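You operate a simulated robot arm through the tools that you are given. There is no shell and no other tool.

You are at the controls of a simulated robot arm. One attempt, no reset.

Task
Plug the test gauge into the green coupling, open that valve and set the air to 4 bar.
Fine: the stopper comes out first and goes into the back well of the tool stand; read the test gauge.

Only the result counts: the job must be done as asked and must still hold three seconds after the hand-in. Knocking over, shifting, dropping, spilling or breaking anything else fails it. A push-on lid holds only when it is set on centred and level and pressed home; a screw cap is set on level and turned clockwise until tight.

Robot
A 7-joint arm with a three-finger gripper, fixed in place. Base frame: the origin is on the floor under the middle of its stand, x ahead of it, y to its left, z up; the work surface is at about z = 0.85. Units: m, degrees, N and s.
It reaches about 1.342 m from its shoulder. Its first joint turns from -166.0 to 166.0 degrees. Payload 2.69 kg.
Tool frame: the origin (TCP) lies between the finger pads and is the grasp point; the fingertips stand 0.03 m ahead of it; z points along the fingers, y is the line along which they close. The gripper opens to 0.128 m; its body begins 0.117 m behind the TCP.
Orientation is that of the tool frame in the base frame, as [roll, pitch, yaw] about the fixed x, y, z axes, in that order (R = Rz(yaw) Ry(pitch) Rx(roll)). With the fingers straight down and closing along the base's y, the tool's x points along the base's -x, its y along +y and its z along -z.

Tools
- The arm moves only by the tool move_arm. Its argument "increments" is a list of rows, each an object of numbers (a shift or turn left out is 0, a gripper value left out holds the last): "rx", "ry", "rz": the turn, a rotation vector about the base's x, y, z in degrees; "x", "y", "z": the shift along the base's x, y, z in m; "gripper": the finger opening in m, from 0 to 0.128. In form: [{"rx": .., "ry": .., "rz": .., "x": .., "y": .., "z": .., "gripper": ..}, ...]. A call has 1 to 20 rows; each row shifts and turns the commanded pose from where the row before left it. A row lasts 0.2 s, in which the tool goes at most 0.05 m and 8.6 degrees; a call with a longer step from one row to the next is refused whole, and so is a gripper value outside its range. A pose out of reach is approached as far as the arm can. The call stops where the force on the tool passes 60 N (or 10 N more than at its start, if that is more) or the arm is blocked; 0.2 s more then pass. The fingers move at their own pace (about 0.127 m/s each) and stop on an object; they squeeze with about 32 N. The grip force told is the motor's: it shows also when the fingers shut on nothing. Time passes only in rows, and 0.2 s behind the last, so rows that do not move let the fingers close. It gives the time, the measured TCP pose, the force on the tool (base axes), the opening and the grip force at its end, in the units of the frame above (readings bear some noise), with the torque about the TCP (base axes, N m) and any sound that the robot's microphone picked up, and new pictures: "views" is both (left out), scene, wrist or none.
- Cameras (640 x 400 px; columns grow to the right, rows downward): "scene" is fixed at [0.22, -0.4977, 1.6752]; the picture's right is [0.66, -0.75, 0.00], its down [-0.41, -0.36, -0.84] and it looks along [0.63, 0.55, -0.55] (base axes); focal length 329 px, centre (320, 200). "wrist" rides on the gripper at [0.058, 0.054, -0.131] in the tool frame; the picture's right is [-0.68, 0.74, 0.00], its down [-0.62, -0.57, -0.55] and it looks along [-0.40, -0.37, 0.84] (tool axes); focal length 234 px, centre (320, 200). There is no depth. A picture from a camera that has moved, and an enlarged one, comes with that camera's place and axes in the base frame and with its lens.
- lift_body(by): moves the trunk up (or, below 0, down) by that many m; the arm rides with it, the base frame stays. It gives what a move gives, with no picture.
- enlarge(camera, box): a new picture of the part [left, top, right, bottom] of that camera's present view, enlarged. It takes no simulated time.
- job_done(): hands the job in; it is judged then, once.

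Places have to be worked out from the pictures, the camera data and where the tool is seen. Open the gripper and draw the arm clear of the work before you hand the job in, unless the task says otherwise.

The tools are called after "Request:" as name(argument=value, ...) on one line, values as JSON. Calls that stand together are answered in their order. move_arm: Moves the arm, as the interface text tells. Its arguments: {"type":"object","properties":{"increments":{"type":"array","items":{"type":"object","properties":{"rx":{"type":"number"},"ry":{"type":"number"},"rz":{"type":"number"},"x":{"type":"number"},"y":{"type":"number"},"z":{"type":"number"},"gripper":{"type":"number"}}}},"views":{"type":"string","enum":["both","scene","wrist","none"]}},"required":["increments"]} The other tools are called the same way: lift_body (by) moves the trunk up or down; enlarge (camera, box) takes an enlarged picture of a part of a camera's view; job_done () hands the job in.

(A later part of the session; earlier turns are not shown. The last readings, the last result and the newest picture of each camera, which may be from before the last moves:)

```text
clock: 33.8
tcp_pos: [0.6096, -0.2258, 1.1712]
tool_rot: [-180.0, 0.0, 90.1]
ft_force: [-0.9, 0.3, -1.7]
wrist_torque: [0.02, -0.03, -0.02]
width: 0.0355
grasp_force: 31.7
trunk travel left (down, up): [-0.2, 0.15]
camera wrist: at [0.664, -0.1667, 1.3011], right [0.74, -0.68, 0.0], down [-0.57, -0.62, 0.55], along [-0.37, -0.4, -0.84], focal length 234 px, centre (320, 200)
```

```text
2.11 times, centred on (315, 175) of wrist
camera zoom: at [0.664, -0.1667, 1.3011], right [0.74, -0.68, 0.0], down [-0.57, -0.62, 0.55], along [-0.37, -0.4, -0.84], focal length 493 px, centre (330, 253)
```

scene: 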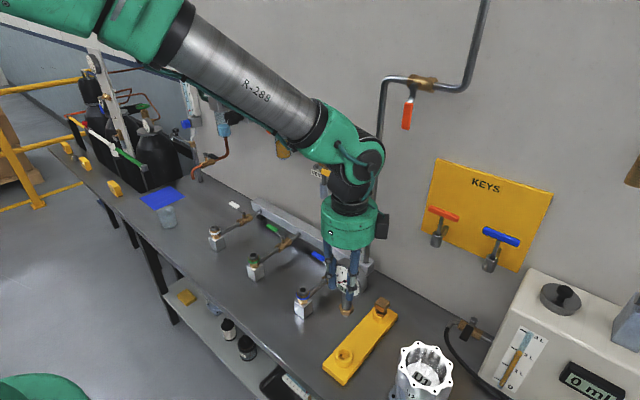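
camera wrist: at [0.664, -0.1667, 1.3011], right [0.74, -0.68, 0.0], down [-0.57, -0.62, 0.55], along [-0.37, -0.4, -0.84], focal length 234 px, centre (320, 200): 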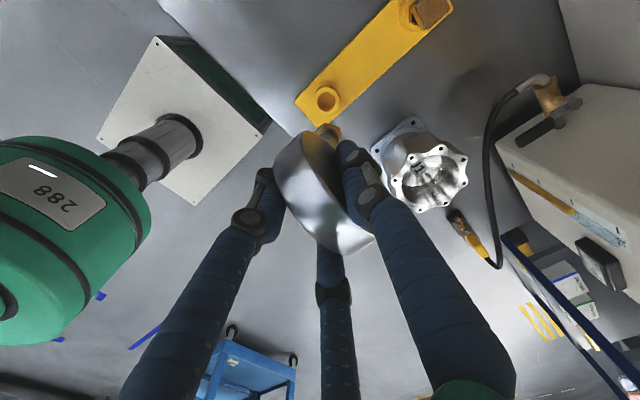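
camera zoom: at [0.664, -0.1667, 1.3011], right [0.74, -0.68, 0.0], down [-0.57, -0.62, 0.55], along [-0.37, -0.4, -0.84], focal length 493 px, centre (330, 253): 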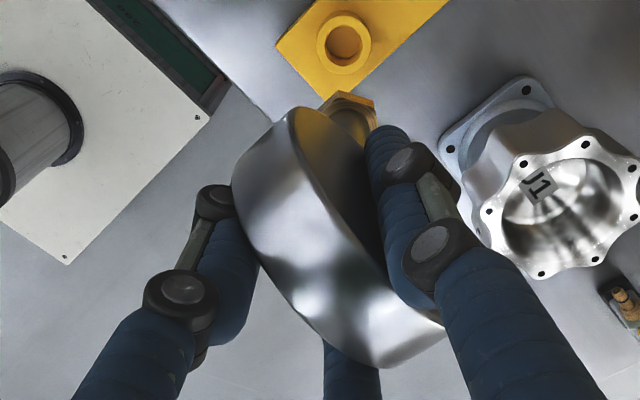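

The gauge is held clear; I'll zoom in on the stem and nipple to gauge verticality and offset.

Request:
enlarge(camera="scene", box=[325, 250, 375, 325])

Request:
enlarge(camera="wrist", box=[280, 70, 370, 170])

```text
5.33 times, centred on (350, 288) of scene
camera zoom: at [0.22, -0.4977, 1.6752], right [0.66, -0.75, 0.0], down [-0.41, -0.36, -0.84], along [0.63, 0.55, -0.55], focal length 1753 px, centre (160, -267)
```

zoom: 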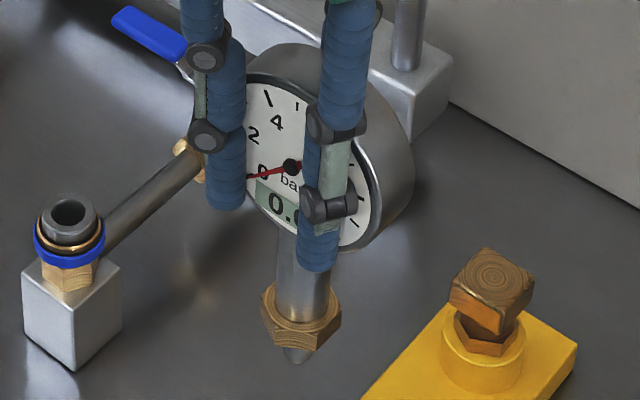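

```text
4.00 times, centred on (325, 120) of wrist
camera zoom: at [0.664, -0.1667, 1.3011], right [0.74, -0.68, 0.0], down [-0.57, -0.62, 0.55], along [-0.37, -0.4, -0.84], focal length 937 px, centre (300, 520)
```

zoom: 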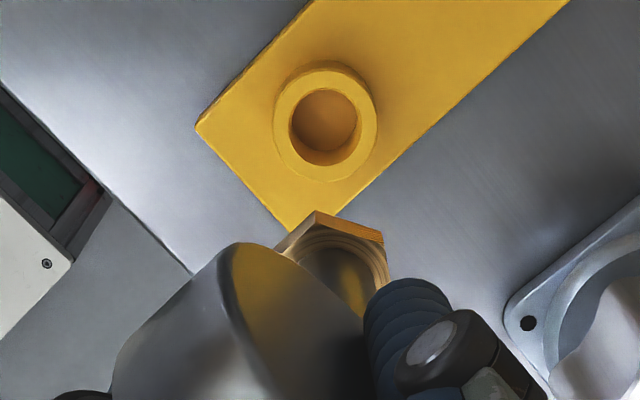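

The gauge hangs vertical; its axis is about (+5, −3) mm from the TCP. I'm carrying it at height to above the green coupling (axis ≈ (0.668, 0.1815)).

Request:
move_arm(increments=[{"y": 0.03}, {"y": 0.042}, {"y": 0.042}, {"y": 0.042}, {"y": 0.042}, {"y": 0.042}, {"y": 0.042}, {"y": 0.042, "x": 0.0133}, {"y": 0.042, "x": 0.0133}, {"y": 0.03, "x": 0.0133}, {"y": 0.0145, "x": 0.0132}, {}, {}], views="both")

Request:
enlarge(camera="scene", box=[225, 150, 315, 290])

Request:
enlarge(camera="wrist", box=[260, 70, 400, 190])

```text
clock: 36.6
tcp_pos: [0.6643, 0.1831, 1.1716]
tool_rot: [-180.0, 0.1, 90.0]
ft_force: [-1.0, 0.8, -1.6]
wrist_torque: [-0.02, -0.02, -0.01]
width: 0.0358
grasp_force: 32.0
trunk travel left (down, up): [-0.2, 0.15]
camera wrist: at [0.7184, 0.2427, 1.3024], right [0.74, -0.68, 0.0], down [-0.57, -0.62, 0.55], along [-0.37, -0.4, -0.84], focal length 234 px, centre (320, 200)
```

scene: 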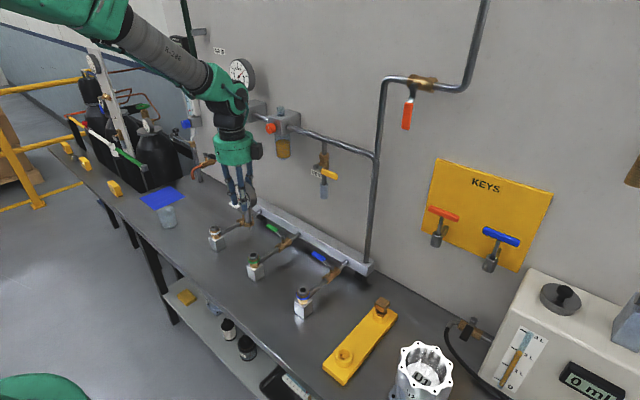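
wrist: 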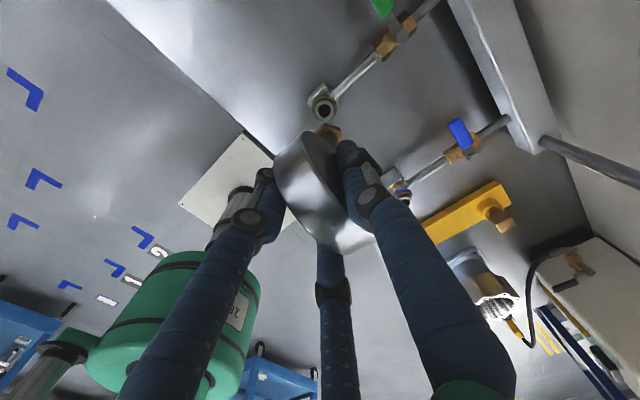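

```text
2.86 times, centred on (270, 220) of scene
camera zoom: at [0.22, -0.4977, 1.6752], right [0.66, -0.75, 0.0], down [-0.41, -0.36, -0.84], along [0.63, 0.55, -0.55], focal length 939 px, centre (463, 143)
```

zoom: 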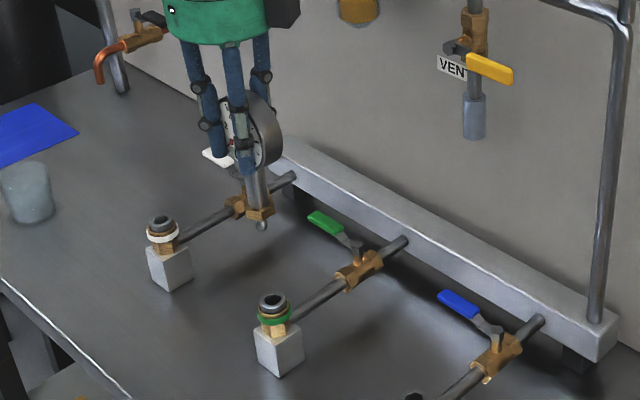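

```text
3.33 times, centred on (330, 130) of wrist
camera zoom: at [0.7184, 0.2427, 1.3024], right [0.74, -0.68, 0.0], down [-0.57, -0.62, 0.55], along [-0.37, -0.4, -0.84], focal length 781 px, centre (287, 433)
```

zoom: 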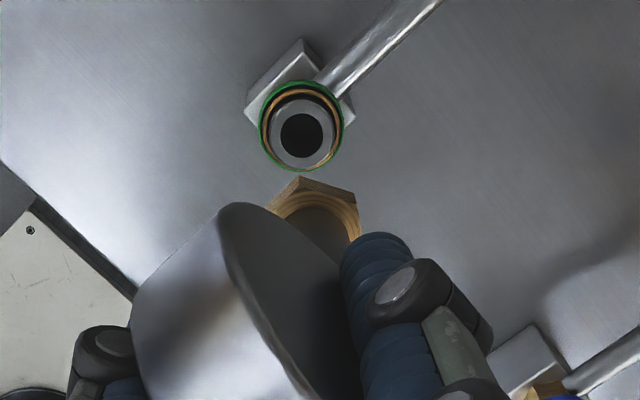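

Nearly aligned already by the wrist view. I'll zoom both cameras to refine the axis offset before descending.

Request:
enlarge(camera="scene", box=[235, 180, 305, 280])

Request:
enlarge(camera="wrist", box=[295, 80, 355, 150])

```text
4.00 times, centred on (270, 230) of scene
camera zoom: at [0.22, -0.4977, 1.6752], right [0.66, -0.75, 0.0], down [-0.41, -0.36, -0.84], along [0.63, 0.55, -0.55], focal length 1315 px, centre (520, 80)
```

zoom: 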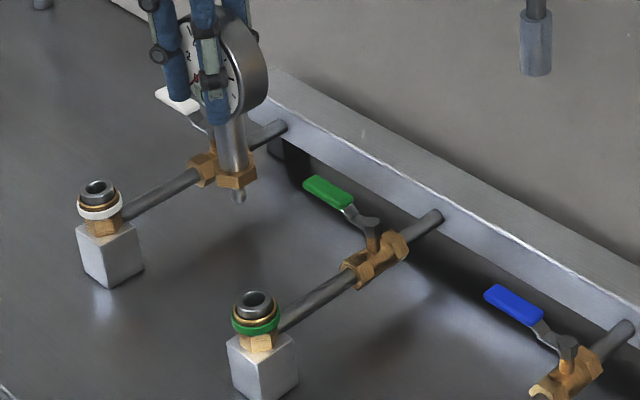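

```text
5.71 times, centred on (325, 115) of wrist
camera zoom: at [0.7184, 0.2427, 1.3024], right [0.74, -0.68, 0.0], down [-0.57, -0.62, 0.55], along [-0.37, -0.4, -0.84], focal length 1338 px, centre (291, 686)
```

zoom: 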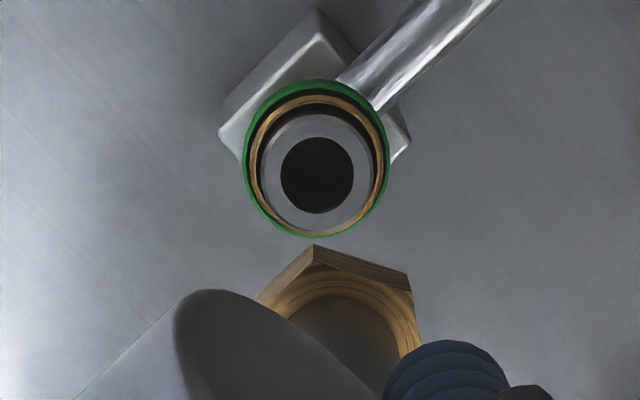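

I estimate the gauge axis needs about +1 mm in x and +2 mm in y. Applying it and descending until the nipple is ~2 cm above the coupling mouth, then rechecking.

Request:
move_arm(increments=[{"x": 0.001, "y": 0.002}, {"z": -0.03}, {"z": -0.03}, {"z": -0.02}, {}, {}], views="both")

Request:
enlarge(camera="scene", box=[235, 200, 295, 280])

Request:
enlarge(camera="wrist", box=[290, 80, 360, 150])

```text
clock: 38.0
tcp_pos: [0.6644, 0.1874, 1.0931]
tool_rot: [179.9, 0.0, 90.0]
ft_force: [-0.1, -0.3, -2.0]
wrist_torque: [-0.02, 0.03, 0.02]
width: 0.0357
grasp_force: 32.1
trunk travel left (down, up): [-0.2, 0.15]
camera wrist: at [0.7187, 0.2464, 1.2233], right [0.74, -0.68, 0.0], down [-0.57, -0.62, 0.55], along [-0.37, -0.4, -0.84], focal length 234 px, centre (320, 200)
```

scene: 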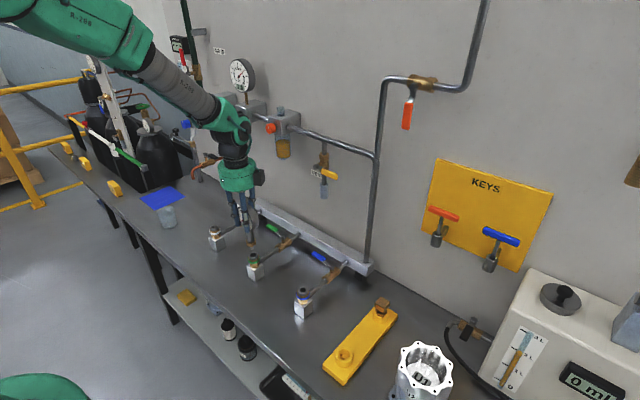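
wrist: 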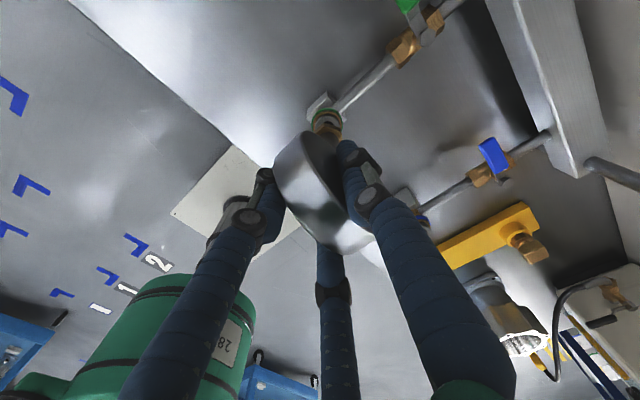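

```text
5.00 times, centred on (265, 240) of scene
camera zoom: at [0.22, -0.4977, 1.6752], right [0.66, -0.75, 0.0], down [-0.41, -0.36, -0.84], along [0.63, 0.55, -0.55], focal length 1644 px, centre (595, 0)
```

zoom: 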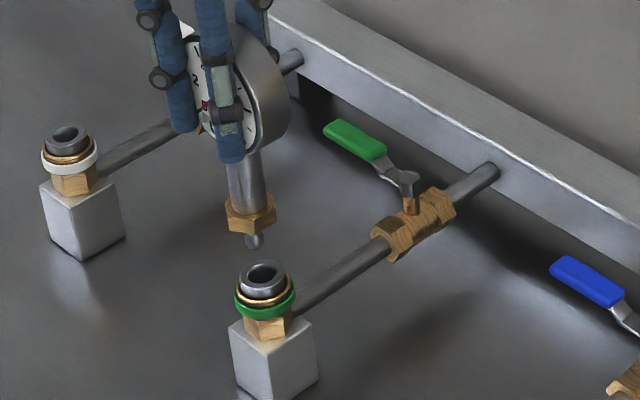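

```text
5.71 times, centred on (325, 115) of wrist
camera zoom: at [0.7187, 0.2464, 1.2233], right [0.74, -0.68, 0.0], down [-0.57, -0.62, 0.55], along [-0.37, -0.4, -0.84], focal length 1338 px, centre (291, 686)
```

zoom: 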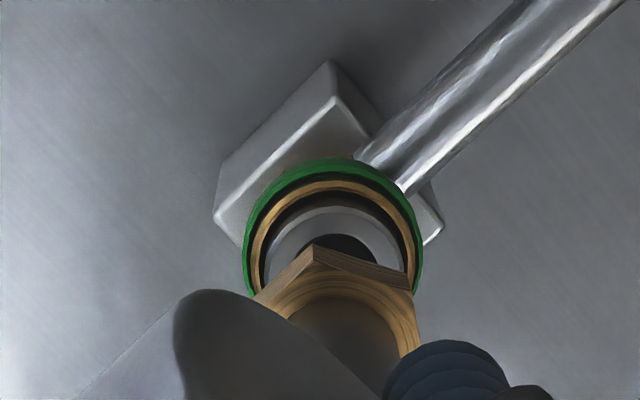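

Scene and wrist disagree slightly on the sideways offset, so I'll zoom tighter before committing.

Request:
enlarge(camera="scene", box=[243, 222, 273, 267])

Request:
enlarge(camera="wrist", box=[305, 95, 350, 140])

```text
8.89 times, centred on (258, 244) of scene
camera zoom: at [0.22, -0.4977, 1.6752], right [0.66, -0.75, 0.0], down [-0.41, -0.36, -0.84], along [0.63, 0.55, -0.55], focal length 2922 px, centre (871, -196)
```

zoom: 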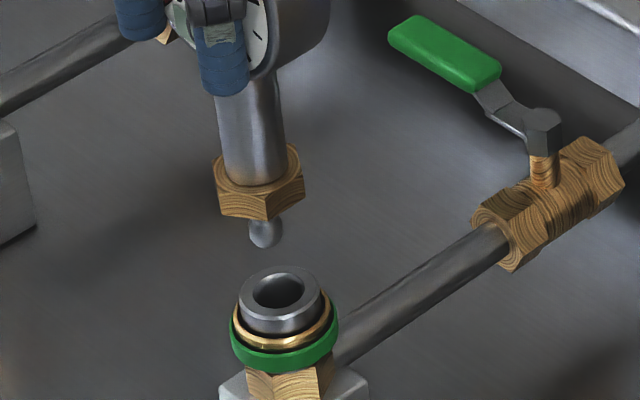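

```text
8.89 times, centred on (328, 118) of wrist
camera zoom: at [0.7187, 0.2464, 1.2233], right [0.74, -0.68, 0.0], down [-0.57, -0.62, 0.55], along [-0.37, -0.4, -0.84], focal length 2082 px, centre (253, 933)
```

zoom: 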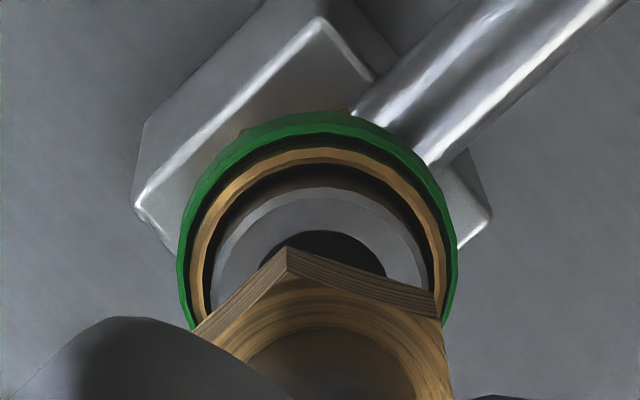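

The refined offset is about −2 mm in y. Correcting and lowering so the nipple tip is just above the mouth.

Request:
move_arm(increments=[{"x": 0.0002, "y": -0.002}, {}, {"z": -0.01}, {"z": -0.008}, {}, {}], views="none")

Request:
enlarge(camera="scene", box=[243, 222, 273, 267])

Request:
enlarge(camera="wrist", box=[305, 95, 350, 140])

```text
clock: 39.4
tcp_pos: [0.6653, 0.1835, 1.0726]
tool_rot: [180.0, 0.0, 90.0]
ft_force: [-1.0, 0.3, -1.5]
wrist_torque: [-0.01, 0.04, 0.03]
width: 0.036
grasp_force: 31.7
trunk travel left (down, up): [-0.2, 0.15]
```

```text
8.89 times, centred on (258, 244) of scene
camera zoom: at [0.22, -0.4977, 1.6752], right [0.66, -0.75, 0.0], down [-0.41, -0.36, -0.84], along [0.63, 0.55, -0.55], focal length 2922 px, centre (871, -196)
```

zoom: 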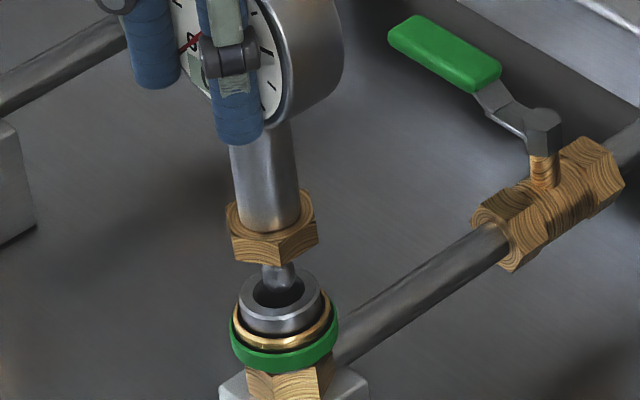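

```text
8.89 times, centred on (328, 118) of wrist
camera zoom: at [0.719, 0.2429, 1.2038], right [0.74, -0.68, 0.0], down [-0.57, -0.62, 0.55], along [-0.37, -0.4, -0.84], focal length 2082 px, centre (253, 933)
```

zoom: 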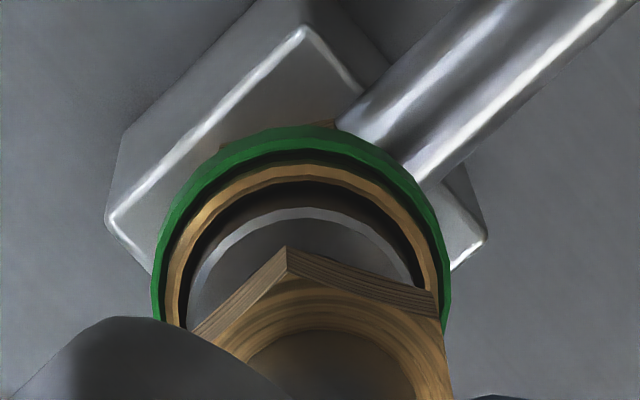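

The nipple is now just entering the mouth, within ~1 mm of centre. A tiny correction and then slow insertion with force checks.

Request:
move_arm(increments=[{"x": -0.0006, "y": 0.0007}, {}, {"z": -0.004}, {"z": -0.004}, {}], views="none")

Request:
enlarge(camera="scene", box=[243, 222, 273, 267])

Request:
enlarge(camera="wrist", box=[305, 95, 350, 140])

```text
clock: 40.6
tcp_pos: [0.6651, 0.1858, 1.0645]
tool_rot: [-179.9, 0.0, 90.1]
ft_force: [0.3, 0.5, -2.2]
wrist_torque: [0.02, 0.0, -0.02]
width: 0.0355
grasp_force: 32.2
trunk travel left (down, up): [-0.2, 0.15]
```

```text
8.89 times, centred on (258, 244) of scene
camera zoom: at [0.22, -0.4977, 1.6752], right [0.66, -0.75, 0.0], down [-0.41, -0.36, -0.84], along [0.63, 0.55, -0.55], focal length 2922 px, centre (871, -196)
```

zoom: 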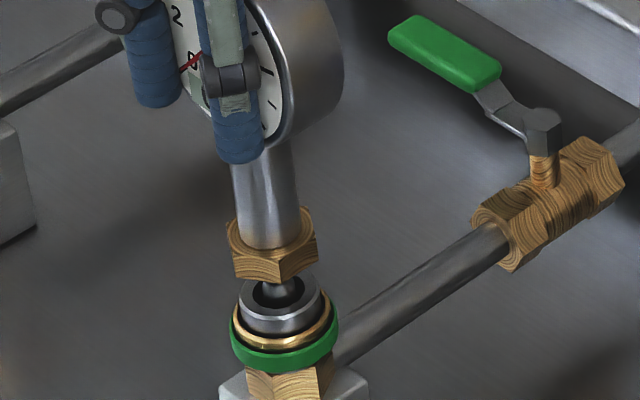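

```text
8.89 times, centred on (328, 118) of wrist
camera zoom: at [0.7188, 0.244, 1.1952], right [0.74, -0.68, 0.0], down [-0.57, -0.62, 0.55], along [-0.37, -0.4, -0.84], focal length 2082 px, centre (253, 933)
```

zoom: 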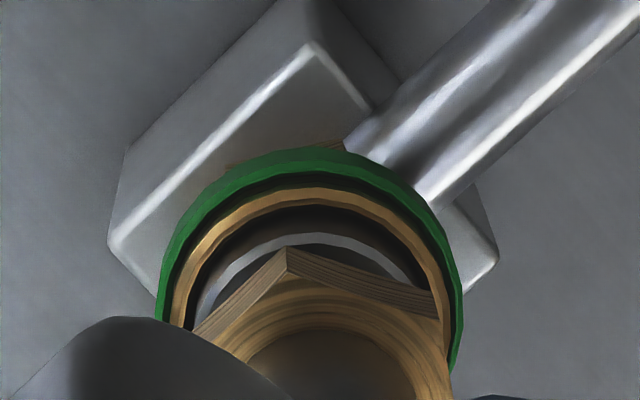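

Well aligned in both views and no contact force. Continuing the insertion slowly.

Request:
move_arm(increments=[{"z": -0.004}, {"z": -0.003}, {}], views="none")

Request:
enlarge(camera="scene", box=[243, 222, 273, 267])

```text
clock: 41.4
tcp_pos: [0.6643, 0.1843, 1.0568]
tool_rot: [-180.0, 0.0, 90.0]
ft_force: [-0.2, 0.0, -1.3]
wrist_torque: [0.01, 0.03, -0.03]
width: 0.0359
grasp_force: 32.2
trunk travel left (down, up): [-0.2, 0.15]
```

```text
8.89 times, centred on (258, 244) of scene
camera zoom: at [0.22, -0.4977, 1.6752], right [0.66, -0.75, 0.0], down [-0.41, -0.36, -0.84], along [0.63, 0.55, -0.55], focal length 2922 px, centre (871, -196)
```

zoom: 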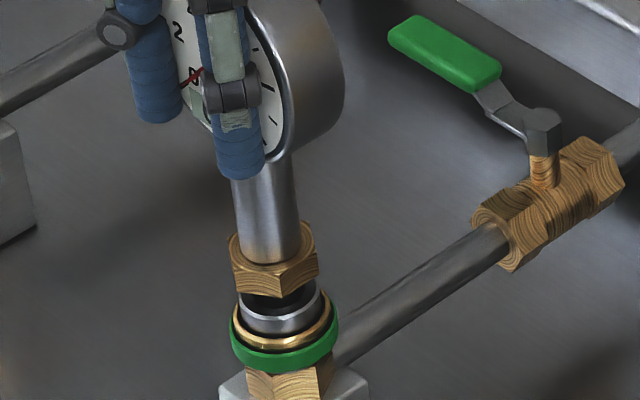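

About 5 mm remain. Continuing in 2 mm steps while watching the force and listening for a click.

Request:
move_arm(increments=[{"z": -0.002}, {"z": -0.002}, {}], views="none")

Request:
enlarge(camera="scene", box=[243, 222, 273, 267])

```text
clock: 42.2
tcp_pos: [0.6643, 0.1857, 1.0538]
tool_rot: [-179.9, 0.0, 90.0]
ft_force: [-0.1, -0.1, -1.9]
wrist_torque: [-0.01, 0.04, 0.0]
width: 0.0356
grasp_force: 31.7
trunk travel left (down, up): [-0.2, 0.15]
```

```text
8.89 times, centred on (258, 244) of scene
camera zoom: at [0.22, -0.4977, 1.6752], right [0.66, -0.75, 0.0], down [-0.41, -0.36, -0.84], along [0.63, 0.55, -0.55], focal length 2922 px, centre (871, -196)
```

zoom: 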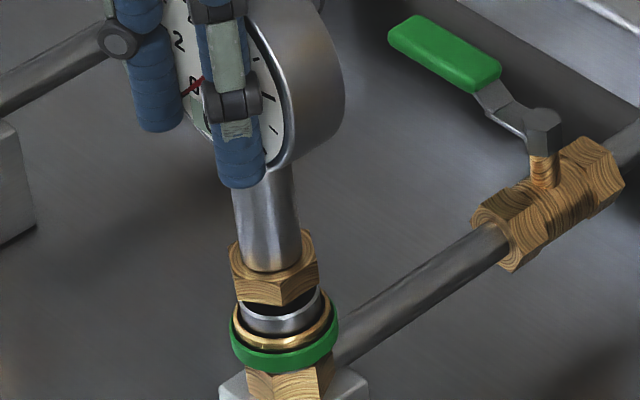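

Request:
move_arm(increments=[{"z": -0.002}, {"z": -0.002}, {}], views="none")

Request:
enlarge(camera="scene", box=[243, 222, 273, 267])

```text
clock: 43.0
tcp_pos: [0.6643, 0.1855, 1.0495]
tool_rot: [-180.0, 0.0, 90.1]
ft_force: [0.1, -0.5, -1.7]
wrist_torque: [-0.03, 0.04, 0.0]
width: 0.0357
grasp_force: 32.1
trunk travel left (down, up): [-0.2, 0.15]
```

```text
8.89 times, centred on (258, 244) of scene
camera zoom: at [0.22, -0.4977, 1.6752], right [0.66, -0.75, 0.0], down [-0.41, -0.36, -0.84], along [0.63, 0.55, -0.55], focal length 2922 px, centre (871, -196)
```

zoom: 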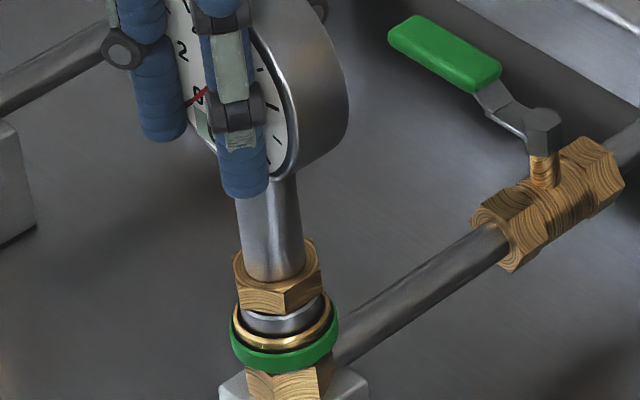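

Nearly touching the sleeve, still no force. Continuing in 1.5 mm steps.

Request:
move_arm(increments=[{"z": -0.0015}, {"z": -0.0015}, {}], views="none")

Request:
enlarge(camera="scene", box=[243, 222, 273, 267])

```text
clock: 43.8
tcp_pos: [0.6655, 0.1842, 1.0477]
tool_rot: [179.8, -0.1, 90.0]
ft_force: [-2.6, 1.3, 8.3]
wrist_torque: [0.03, 0.1, 0.0]
width: 0.036
grasp_force: 31.4
trunk travel left (down, up): [-0.2, 0.15]
```

```text
8.89 times, centred on (258, 244) of scene
camera zoom: at [0.22, -0.4977, 1.6752], right [0.66, -0.75, 0.0], down [-0.41, -0.36, -0.84], along [0.63, 0.55, -0.55], focal length 2922 px, centre (871, -196)
```

zoom: 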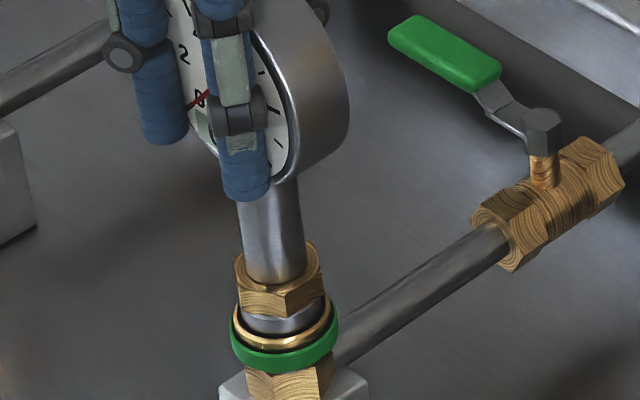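

First contact force (8 N). I'll press on gently to see whether it's a latch detent or the seat.

Request:
move_arm(increments=[{"z": -0.0015}, {}], views="none")

Request:
enlarge(camera="scene", box=[243, 222, 273, 267])

```text
clock: 44.4
tcp_pos: [0.6656, 0.1847, 1.0467]
tool_rot: [179.9, 0.1, 90.1]
ft_force: [-4.3, 3.4, 25.1]
wrist_torque: [0.05, 0.0, -0.02]
width: 0.0357
grasp_force: 31.7
trunk travel left (down, up): [-0.2, 0.15]
```

```text
8.89 times, centred on (258, 244) of scene
camera zoom: at [0.22, -0.4977, 1.6752], right [0.66, -0.75, 0.0], down [-0.41, -0.36, -0.84], along [0.63, 0.55, -0.55], focal length 2922 px, centre (871, -196)
```

zoom: 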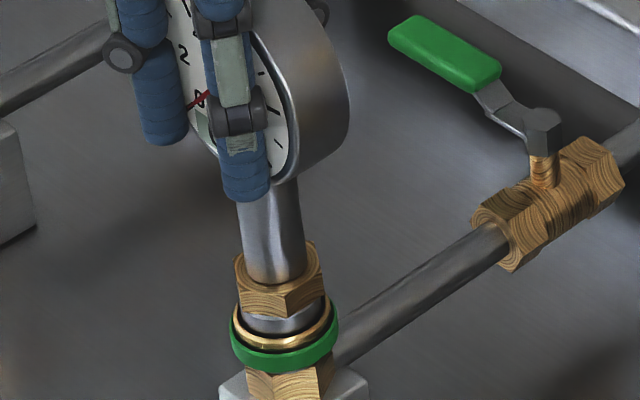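

Force rises stiffly (25 N/mm-range), consistent with the flange on its seat. One more firm press to make sure it's fully home, staying below 60 N.

Request:
move_arm(increments=[{"z": -0.0012}, {}], views="none")

Request:
enlarge(camera="scene", box=[243, 222, 273, 267])

Request:
enlarge(camera="wrist", box=[295, 95, 365, 165])

```text
clock: 45.0
tcp_pos: [0.6637, 0.1839, 1.046]
tool_rot: [179.9, 0.0, 90.0]
ft_force: [-4.5, 6.5, 39.0]
wrist_torque: [0.3, -0.17, 0.13]
width: 0.0359
grasp_force: 31.6
trunk travel left (down, up): [-0.2, 0.15]
```

```text
8.89 times, centred on (258, 244) of scene
camera zoom: at [0.22, -0.4977, 1.6752], right [0.66, -0.75, 0.0], down [-0.41, -0.36, -0.84], along [0.63, 0.55, -0.55], focal length 2922 px, centre (871, -196)
```

zoom: 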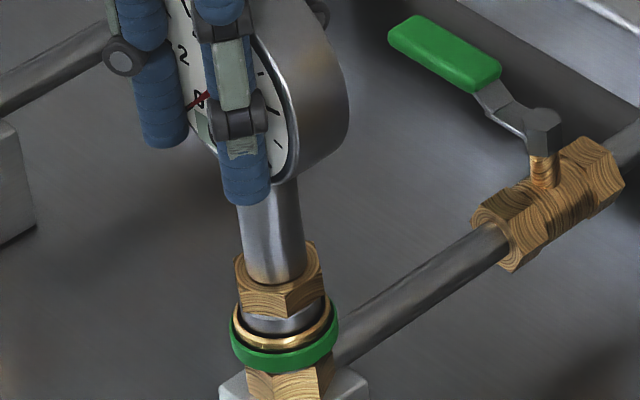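

```text
5.71 times, centred on (330, 130) of wrist
camera zoom: at [0.7183, 0.2436, 1.1775], right [0.74, -0.68, 0.0], down [-0.57, -0.62, 0.55], along [-0.37, -0.4, -0.84], focal length 1338 px, centre (263, 600)
```

zoom: 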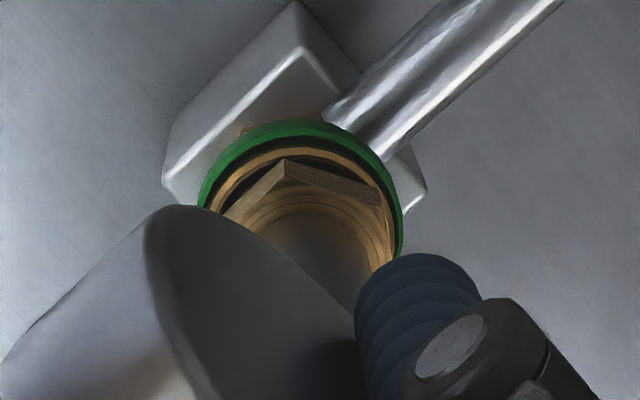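

The hex flange appears to rest on the sleeve exactly where the stopper's flange did. I'll give one last firm press near 50 N, then relax and check for lateral load.

Request:
move_arm(increments=[{"z": -0.0008}, {}, {"z": 0.0035}, {}], views="none")

Request:
enlarge(camera="scene", box=[243, 222, 273, 267])

```text
clock: 46.0
tcp_pos: [0.6618, 0.1848, 1.0452]
tool_rot: [-179.8, 0.1, 90.0]
ft_force: [-0.8, -0.7, 1.5]
wrist_torque: [-0.11, 0.01, -0.02]
width: 0.0356
grasp_force: 31.9
trunk travel left (down, up): [-0.2, 0.15]
```

```text
8.89 times, centred on (258, 244) of scene
camera zoom: at [0.22, -0.4977, 1.6752], right [0.66, -0.75, 0.0], down [-0.41, -0.36, -0.84], along [0.63, 0.55, -0.55], focal length 2922 px, centre (871, -196)
```

zoom: 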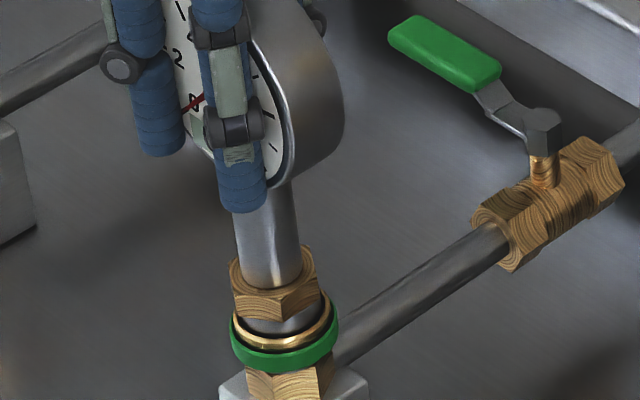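

After relaxing, the gauge sits ~2 mm to the −r side (arm drifted slightly; the bore has clearance). I'll nudge it back to centre and look again.

Request:
move_arm(increments=[{"x": 0.0014, "y": -0.0013, "z": 0.0005}, {}, {}], views="none")

Request:
enlarge(camera="scene", box=[243, 222, 273, 267])

Request:
enlarge(camera="wrist", box=[295, 95, 365, 165])

```text
clock: 46.8
tcp_pos: [0.6659, 0.1836, 1.048]
tool_rot: [-180.0, 0.0, 90.1]
ft_force: [-0.9, 0.2, -3.2]
wrist_torque: [-0.02, 0.07, 0.01]
width: 0.0359
grasp_force: 31.8
trunk travel left (down, up): [-0.2, 0.15]
```

```text
8.89 times, centred on (258, 244) of scene
camera zoom: at [0.22, -0.4977, 1.6752], right [0.66, -0.75, 0.0], down [-0.41, -0.36, -0.84], along [0.63, 0.55, -0.55], focal length 2922 px, centre (871, -196)
```

zoom: 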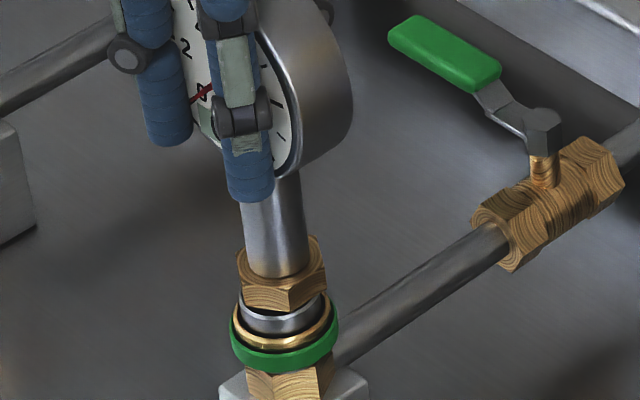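

```text
5.71 times, centred on (330, 130) of wrist
camera zoom: at [0.7201, 0.2426, 1.178], right [0.74, -0.68, 0.0], down [-0.57, -0.62, 0.55], along [-0.37, -0.4, -0.84], focal length 1338 px, centre (263, 600)
```

zoom: 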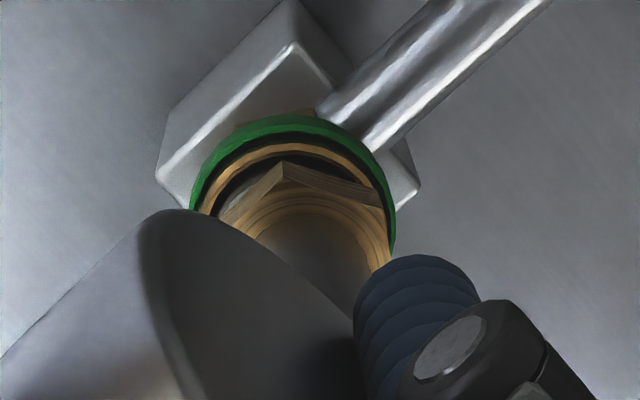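

It's now ~1.3 mm past centre the other way and raised ~2 mm. I'll correct a little and lower back to light contact.

Request:
move_arm(increments=[{"x": -0.001, "y": 0.0008}, {}, {"z": -0.0015}, {}], views="none")

Request:
enlarge(camera="scene", box=[243, 222, 273, 267])

Request:
enlarge(camera="wrist", box=[295, 95, 365, 165])

```text
clock: 47.8
tcp_pos: [0.6643, 0.1841, 1.0466]
tool_rot: [180.0, 0.0, 90.0]
ft_force: [-0.7, 0.6, -2.0]
wrist_torque: [0.02, -0.03, -0.04]
width: 0.0355
grasp_force: 32.0
trunk travel left (down, up): [-0.2, 0.15]
```

```text
8.89 times, centred on (258, 244) of scene
camera zoom: at [0.22, -0.4977, 1.6752], right [0.66, -0.75, 0.0], down [-0.41, -0.36, -0.84], along [0.63, 0.55, -0.55], focal length 2922 px, centre (871, -196)
```

zoom: 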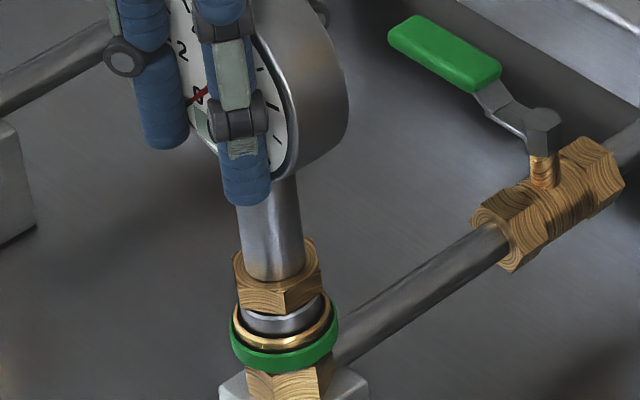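

```text
5.71 times, centred on (330, 130) of wrist
camera zoom: at [0.719, 0.2436, 1.1768], right [0.74, -0.68, 0.0], down [-0.57, -0.62, 0.55], along [-0.37, -0.4, -0.84], focal length 1338 px, centre (263, 600)
```

zoom: 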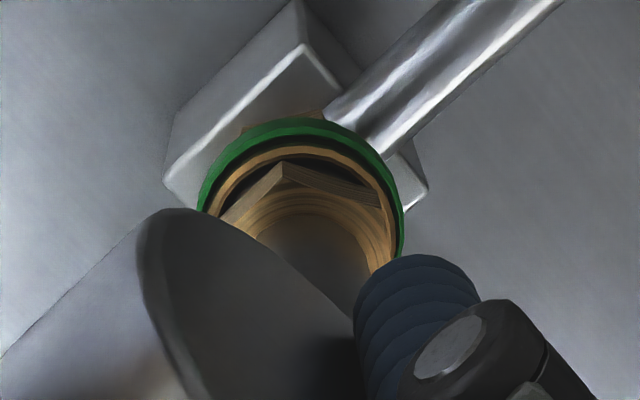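

Centred within ~0.5 mm now. Lowering the last 2 mm to light contact.

Request:
move_arm(increments=[{"z": -0.001}, {"z": -0.001}, {}], views="none")

Request:
enlarge(camera="scene", box=[243, 222, 273, 267])

```text
clock: 48.6
tcp_pos: [0.666, 0.1856, 1.0449]
tool_rot: [-180.0, 0.0, 90.0]
ft_force: [-0.6, -0.8, 2.5]
wrist_torque: [-0.18, -0.06, 0.01]
width: 0.0356
grasp_force: 31.9
trunk travel left (down, up): [-0.2, 0.15]
```

```text
8.89 times, centred on (258, 244) of scene
camera zoom: at [0.22, -0.4977, 1.6752], right [0.66, -0.75, 0.0], down [-0.41, -0.36, -0.84], along [0.63, 0.55, -0.55], focal length 2922 px, centre (871, -196)
```

zoom: 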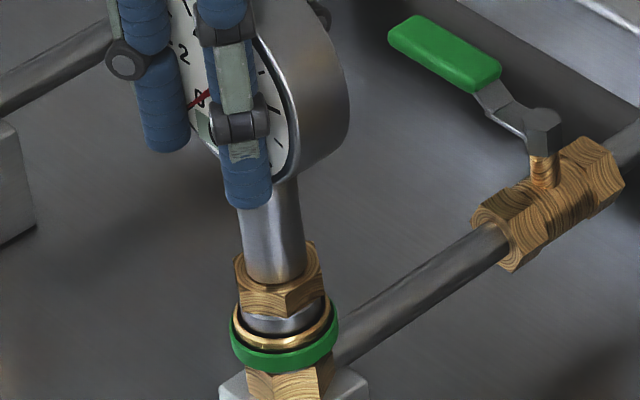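

Seated and centred with light contact. A moderate press, relax, and then I'll open the fingers gently and see whether the gauge stays put.

Request:
move_arm(increments=[{"z": -0.0012}, {}, {"z": 0.001}, {}], views="none")

Request:
enlarge(camera="scene", box=[243, 222, 273, 267])

```text
clock: 49.6
tcp_pos: [0.6644, 0.1844, 1.0451]
tool_rot: [179.8, 0.1, 90.0]
ft_force: [0.6, 5.1, 9.4]
wrist_torque: [0.28, -0.27, 0.06]
width: 0.0357
grasp_force: 31.7
trunk travel left (down, up): [-0.2, 0.15]
```

```text
8.89 times, centred on (258, 244) of scene
camera zoom: at [0.22, -0.4977, 1.6752], right [0.66, -0.75, 0.0], down [-0.41, -0.36, -0.84], along [0.63, 0.55, -0.55], focal length 2922 px, centre (871, -196)
```

zoom: 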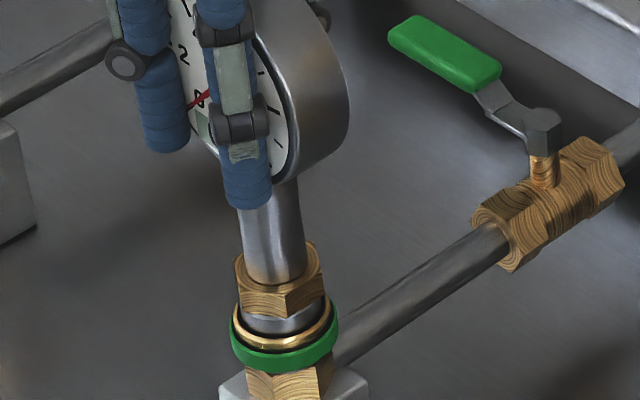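

Still centred with ~9 N down. Opening the fingers gradually.

Request:
move_arm(increments=[{"gripper": 0.038}, {"gripper": 0.042}, {"gripper": 0.05}, {"gripper": 0.06}, {}], views="wrist")

Request:
enlarge(camera="scene", box=[235, 210, 285, 270])

Request:
enlarge(camera="wrist", box=[255, 85, 395, 255])

```text
clock: 50.8
tcp_pos: [0.6653, 0.1838, 1.0445]
tool_rot: [-180.0, 0.0, 90.0]
ft_force: [0.3, -0.2, -0.1]
wrist_torque: [0.0, -0.03, 0.0]
width: 0.06
grasp_force: 0.1
trunk travel left (down, up): [-0.2, 0.15]
camera wrist: at [0.719, 0.243, 1.1747], right [0.74, -0.68, 0.0], down [-0.57, -0.62, 0.55], along [-0.37, -0.4, -0.84], focal length 234 px, centre (320, 200)
```

wrist: 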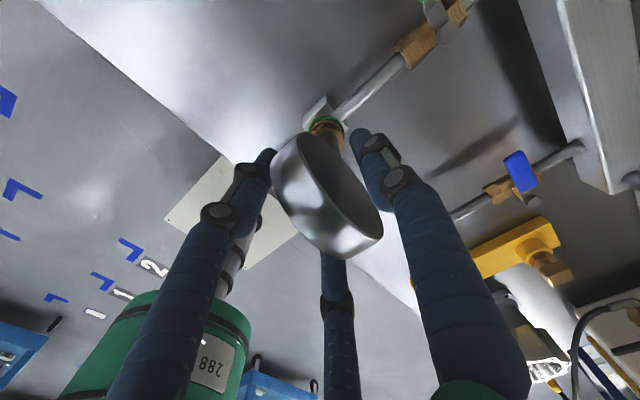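

```text
6.67 times, centred on (260, 240) of scene
camera zoom: at [0.22, -0.4977, 1.6752], right [0.66, -0.75, 0.0], down [-0.41, -0.36, -0.84], along [0.63, 0.55, -0.55], focal length 2191 px, centre (720, -67)
```

zoom: 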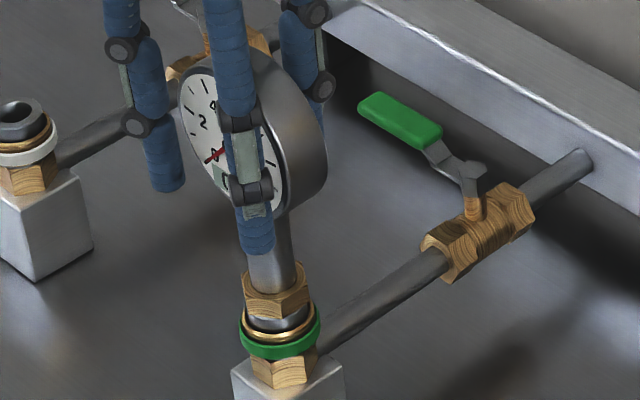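

```text
2.35 times, centred on (325, 170) of wrist
camera zoom: at [0.719, 0.243, 1.1747], right [0.74, -0.68, 0.0], down [-0.57, -0.62, 0.55], along [-0.37, -0.4, -0.84], focal length 551 px, centre (308, 271)
```

zoom: 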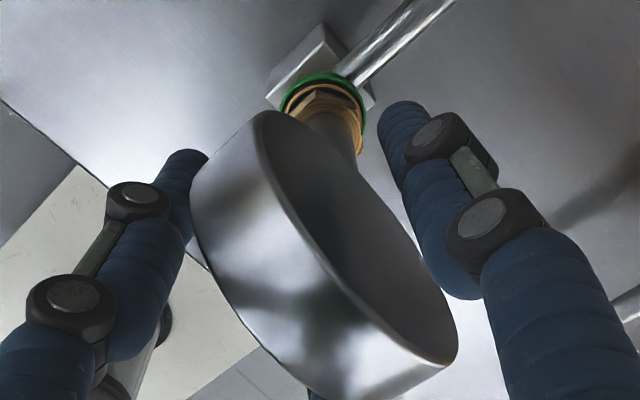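

The gauge stands upright and centred after release. Opening fully and rising straight up clear of the dial.

Request:
move_arm(increments=[{"gripper": 0.09}, {"gripper": 0.128}, {"z": 0.01}, {"z": 0.025}, {"z": 0.04}, {"z": 0.045}, {"z": 0.045}, {}], views="both")

Request:
enlarge(camera="scene", box=[225, 190, 315, 290])

Request:
enlarge(camera="wrist", box=[255, 55, 435, 205])

```text
clock: 52.6
tcp_pos: [0.6654, 0.1839, 1.2064]
tool_rot: [-180.0, 0.0, 90.0]
ft_force: [0.4, -0.4, 0.3]
wrist_torque: [0.01, -0.06, 0.02]
width: 0.128
grasp_force: 0.1
trunk travel left (down, up): [-0.2, 0.15]
camera wrist: at [0.7179, 0.2419, 1.3384], right [0.74, -0.68, 0.0], down [-0.57, -0.62, 0.55], along [-0.37, -0.4, -0.84], focal length 234 px, centre (320, 200)
```

scene: 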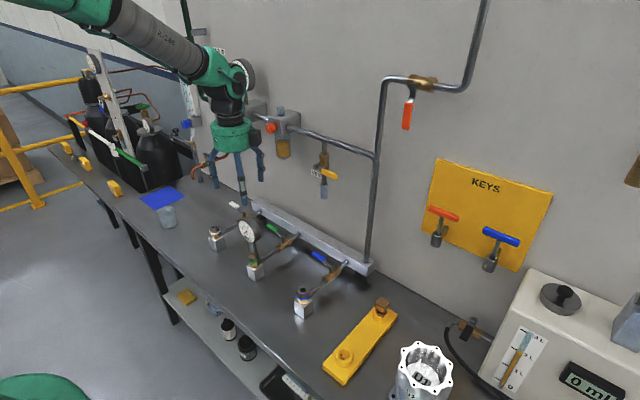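
wrist: 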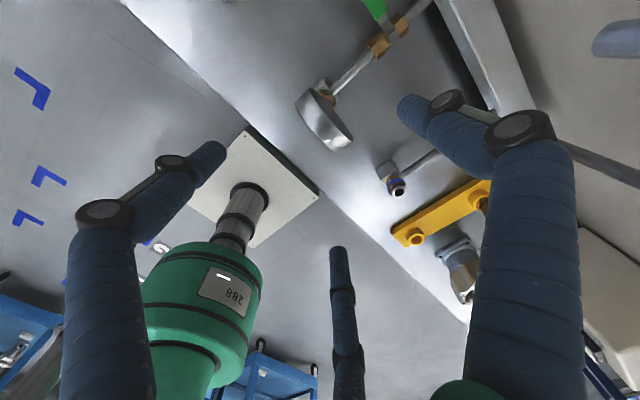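

```text
4.00 times, centred on (270, 240) of scene
camera zoom: at [0.22, -0.4977, 1.6752], right [0.66, -0.75, 0.0], down [-0.41, -0.36, -0.84], along [0.63, 0.55, -0.55], focal length 1315 px, centre (520, 40)
```

zoom: 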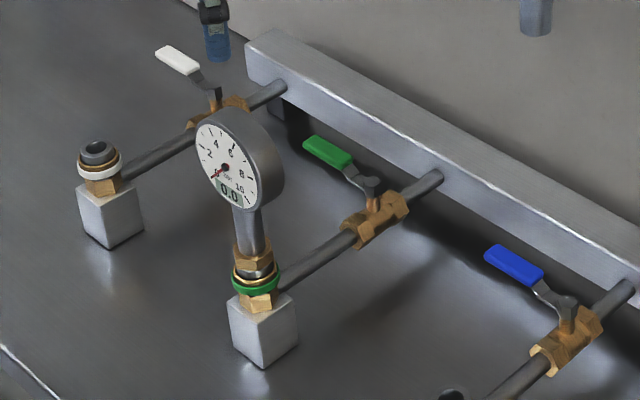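

```text
2.67 times, centred on (345, 130) of wrist
camera zoom: at [0.7179, 0.2419, 1.3384], right [0.74, -0.68, 0.0], down [-0.57, -0.62, 0.55], along [-0.37, -0.4, -0.84], focal length 624 px, centre (253, 387)
```

zoom: 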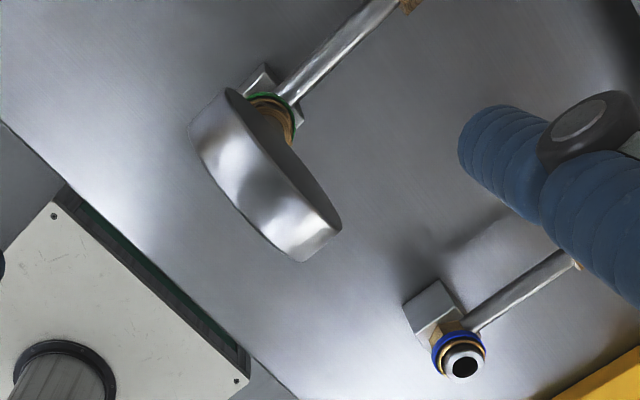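

The gauge is plugged upright with its dial facing −x. Next the green lever: it points +y (closed), its stem is at ≈(0.806, 0.182), and the bar blocks a swing to +x, so it must open toward −x. I'll close the fingers into a fist, lean the gripper back ~25° toward the robot (to clear the wall fittings above), and move near for a look.

Request:
move_arm(increments=[{"gripper": 0.0, "z": 0.01}, {"ry": -8.4}, {"ry": -8.4}, {"ry": -8.2}, {"x": 0.02, "y": 0.03}, {"x": 0.03, "y": 0.03}, {"x": 0.03, "y": 0.02}, {"x": 0.02}, {}], views="both")

Request:
enlarge(camera="scene", box=[225, 130, 345, 270])

Request:
enlarge(camera="wrist", box=[220, 20, 460, 200])

```text
clock: 54.6
tcp_pos: [0.7661, 0.2629, 1.219]
tool_rot: [155.0, 0.0, 90.0]
ft_force: [1.7, 0.0, -0.3]
wrist_torque: [0.0, 0.02, -0.01]
width: 0.002
grasp_force: 31.0
trunk travel left (down, up): [-0.2, 0.15]
camera wrist: at [0.7603, 0.3221, 1.3602], right [0.67, -0.68, 0.31], down [-0.74, -0.62, 0.26], along [0.02, -0.4, -0.91], focal length 234 px, centre (320, 200)
```

scene: 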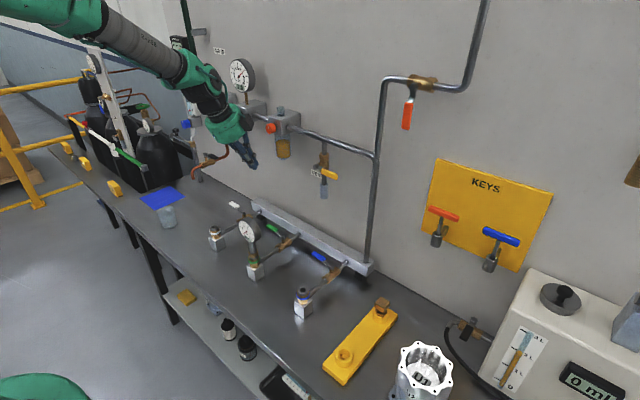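
wrist: 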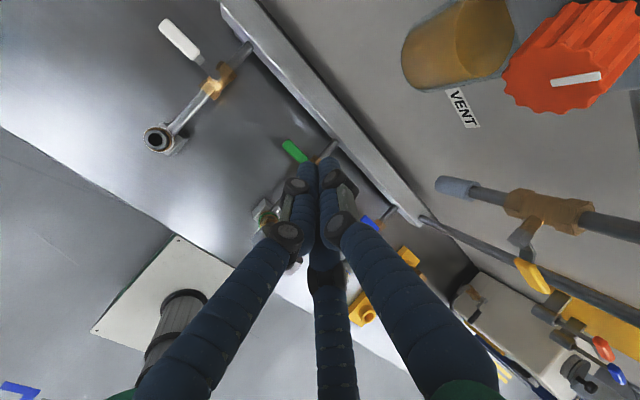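

```text
2.86 times, centred on (285, 200) of scene
camera zoom: at [0.22, -0.4977, 1.6752], right [0.66, -0.75, 0.0], down [-0.41, -0.36, -0.84], along [0.63, 0.55, -0.55], focal length 939 px, centre (420, 200)
```

zoom: 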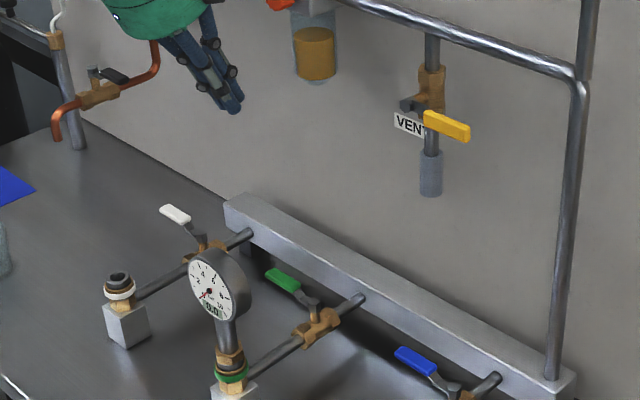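

```text
2.22 times, centred on (340, 110) of wrist
camera zoom: at [0.7603, 0.3221, 1.3602], right [0.67, -0.68, 0.31], down [-0.74, -0.62, 0.26], along [0.02, -0.4, -0.91], focal length 520 px, centre (276, 400)
```

zoom: 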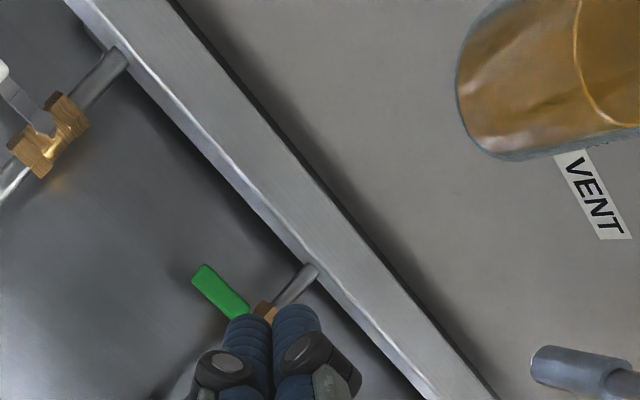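

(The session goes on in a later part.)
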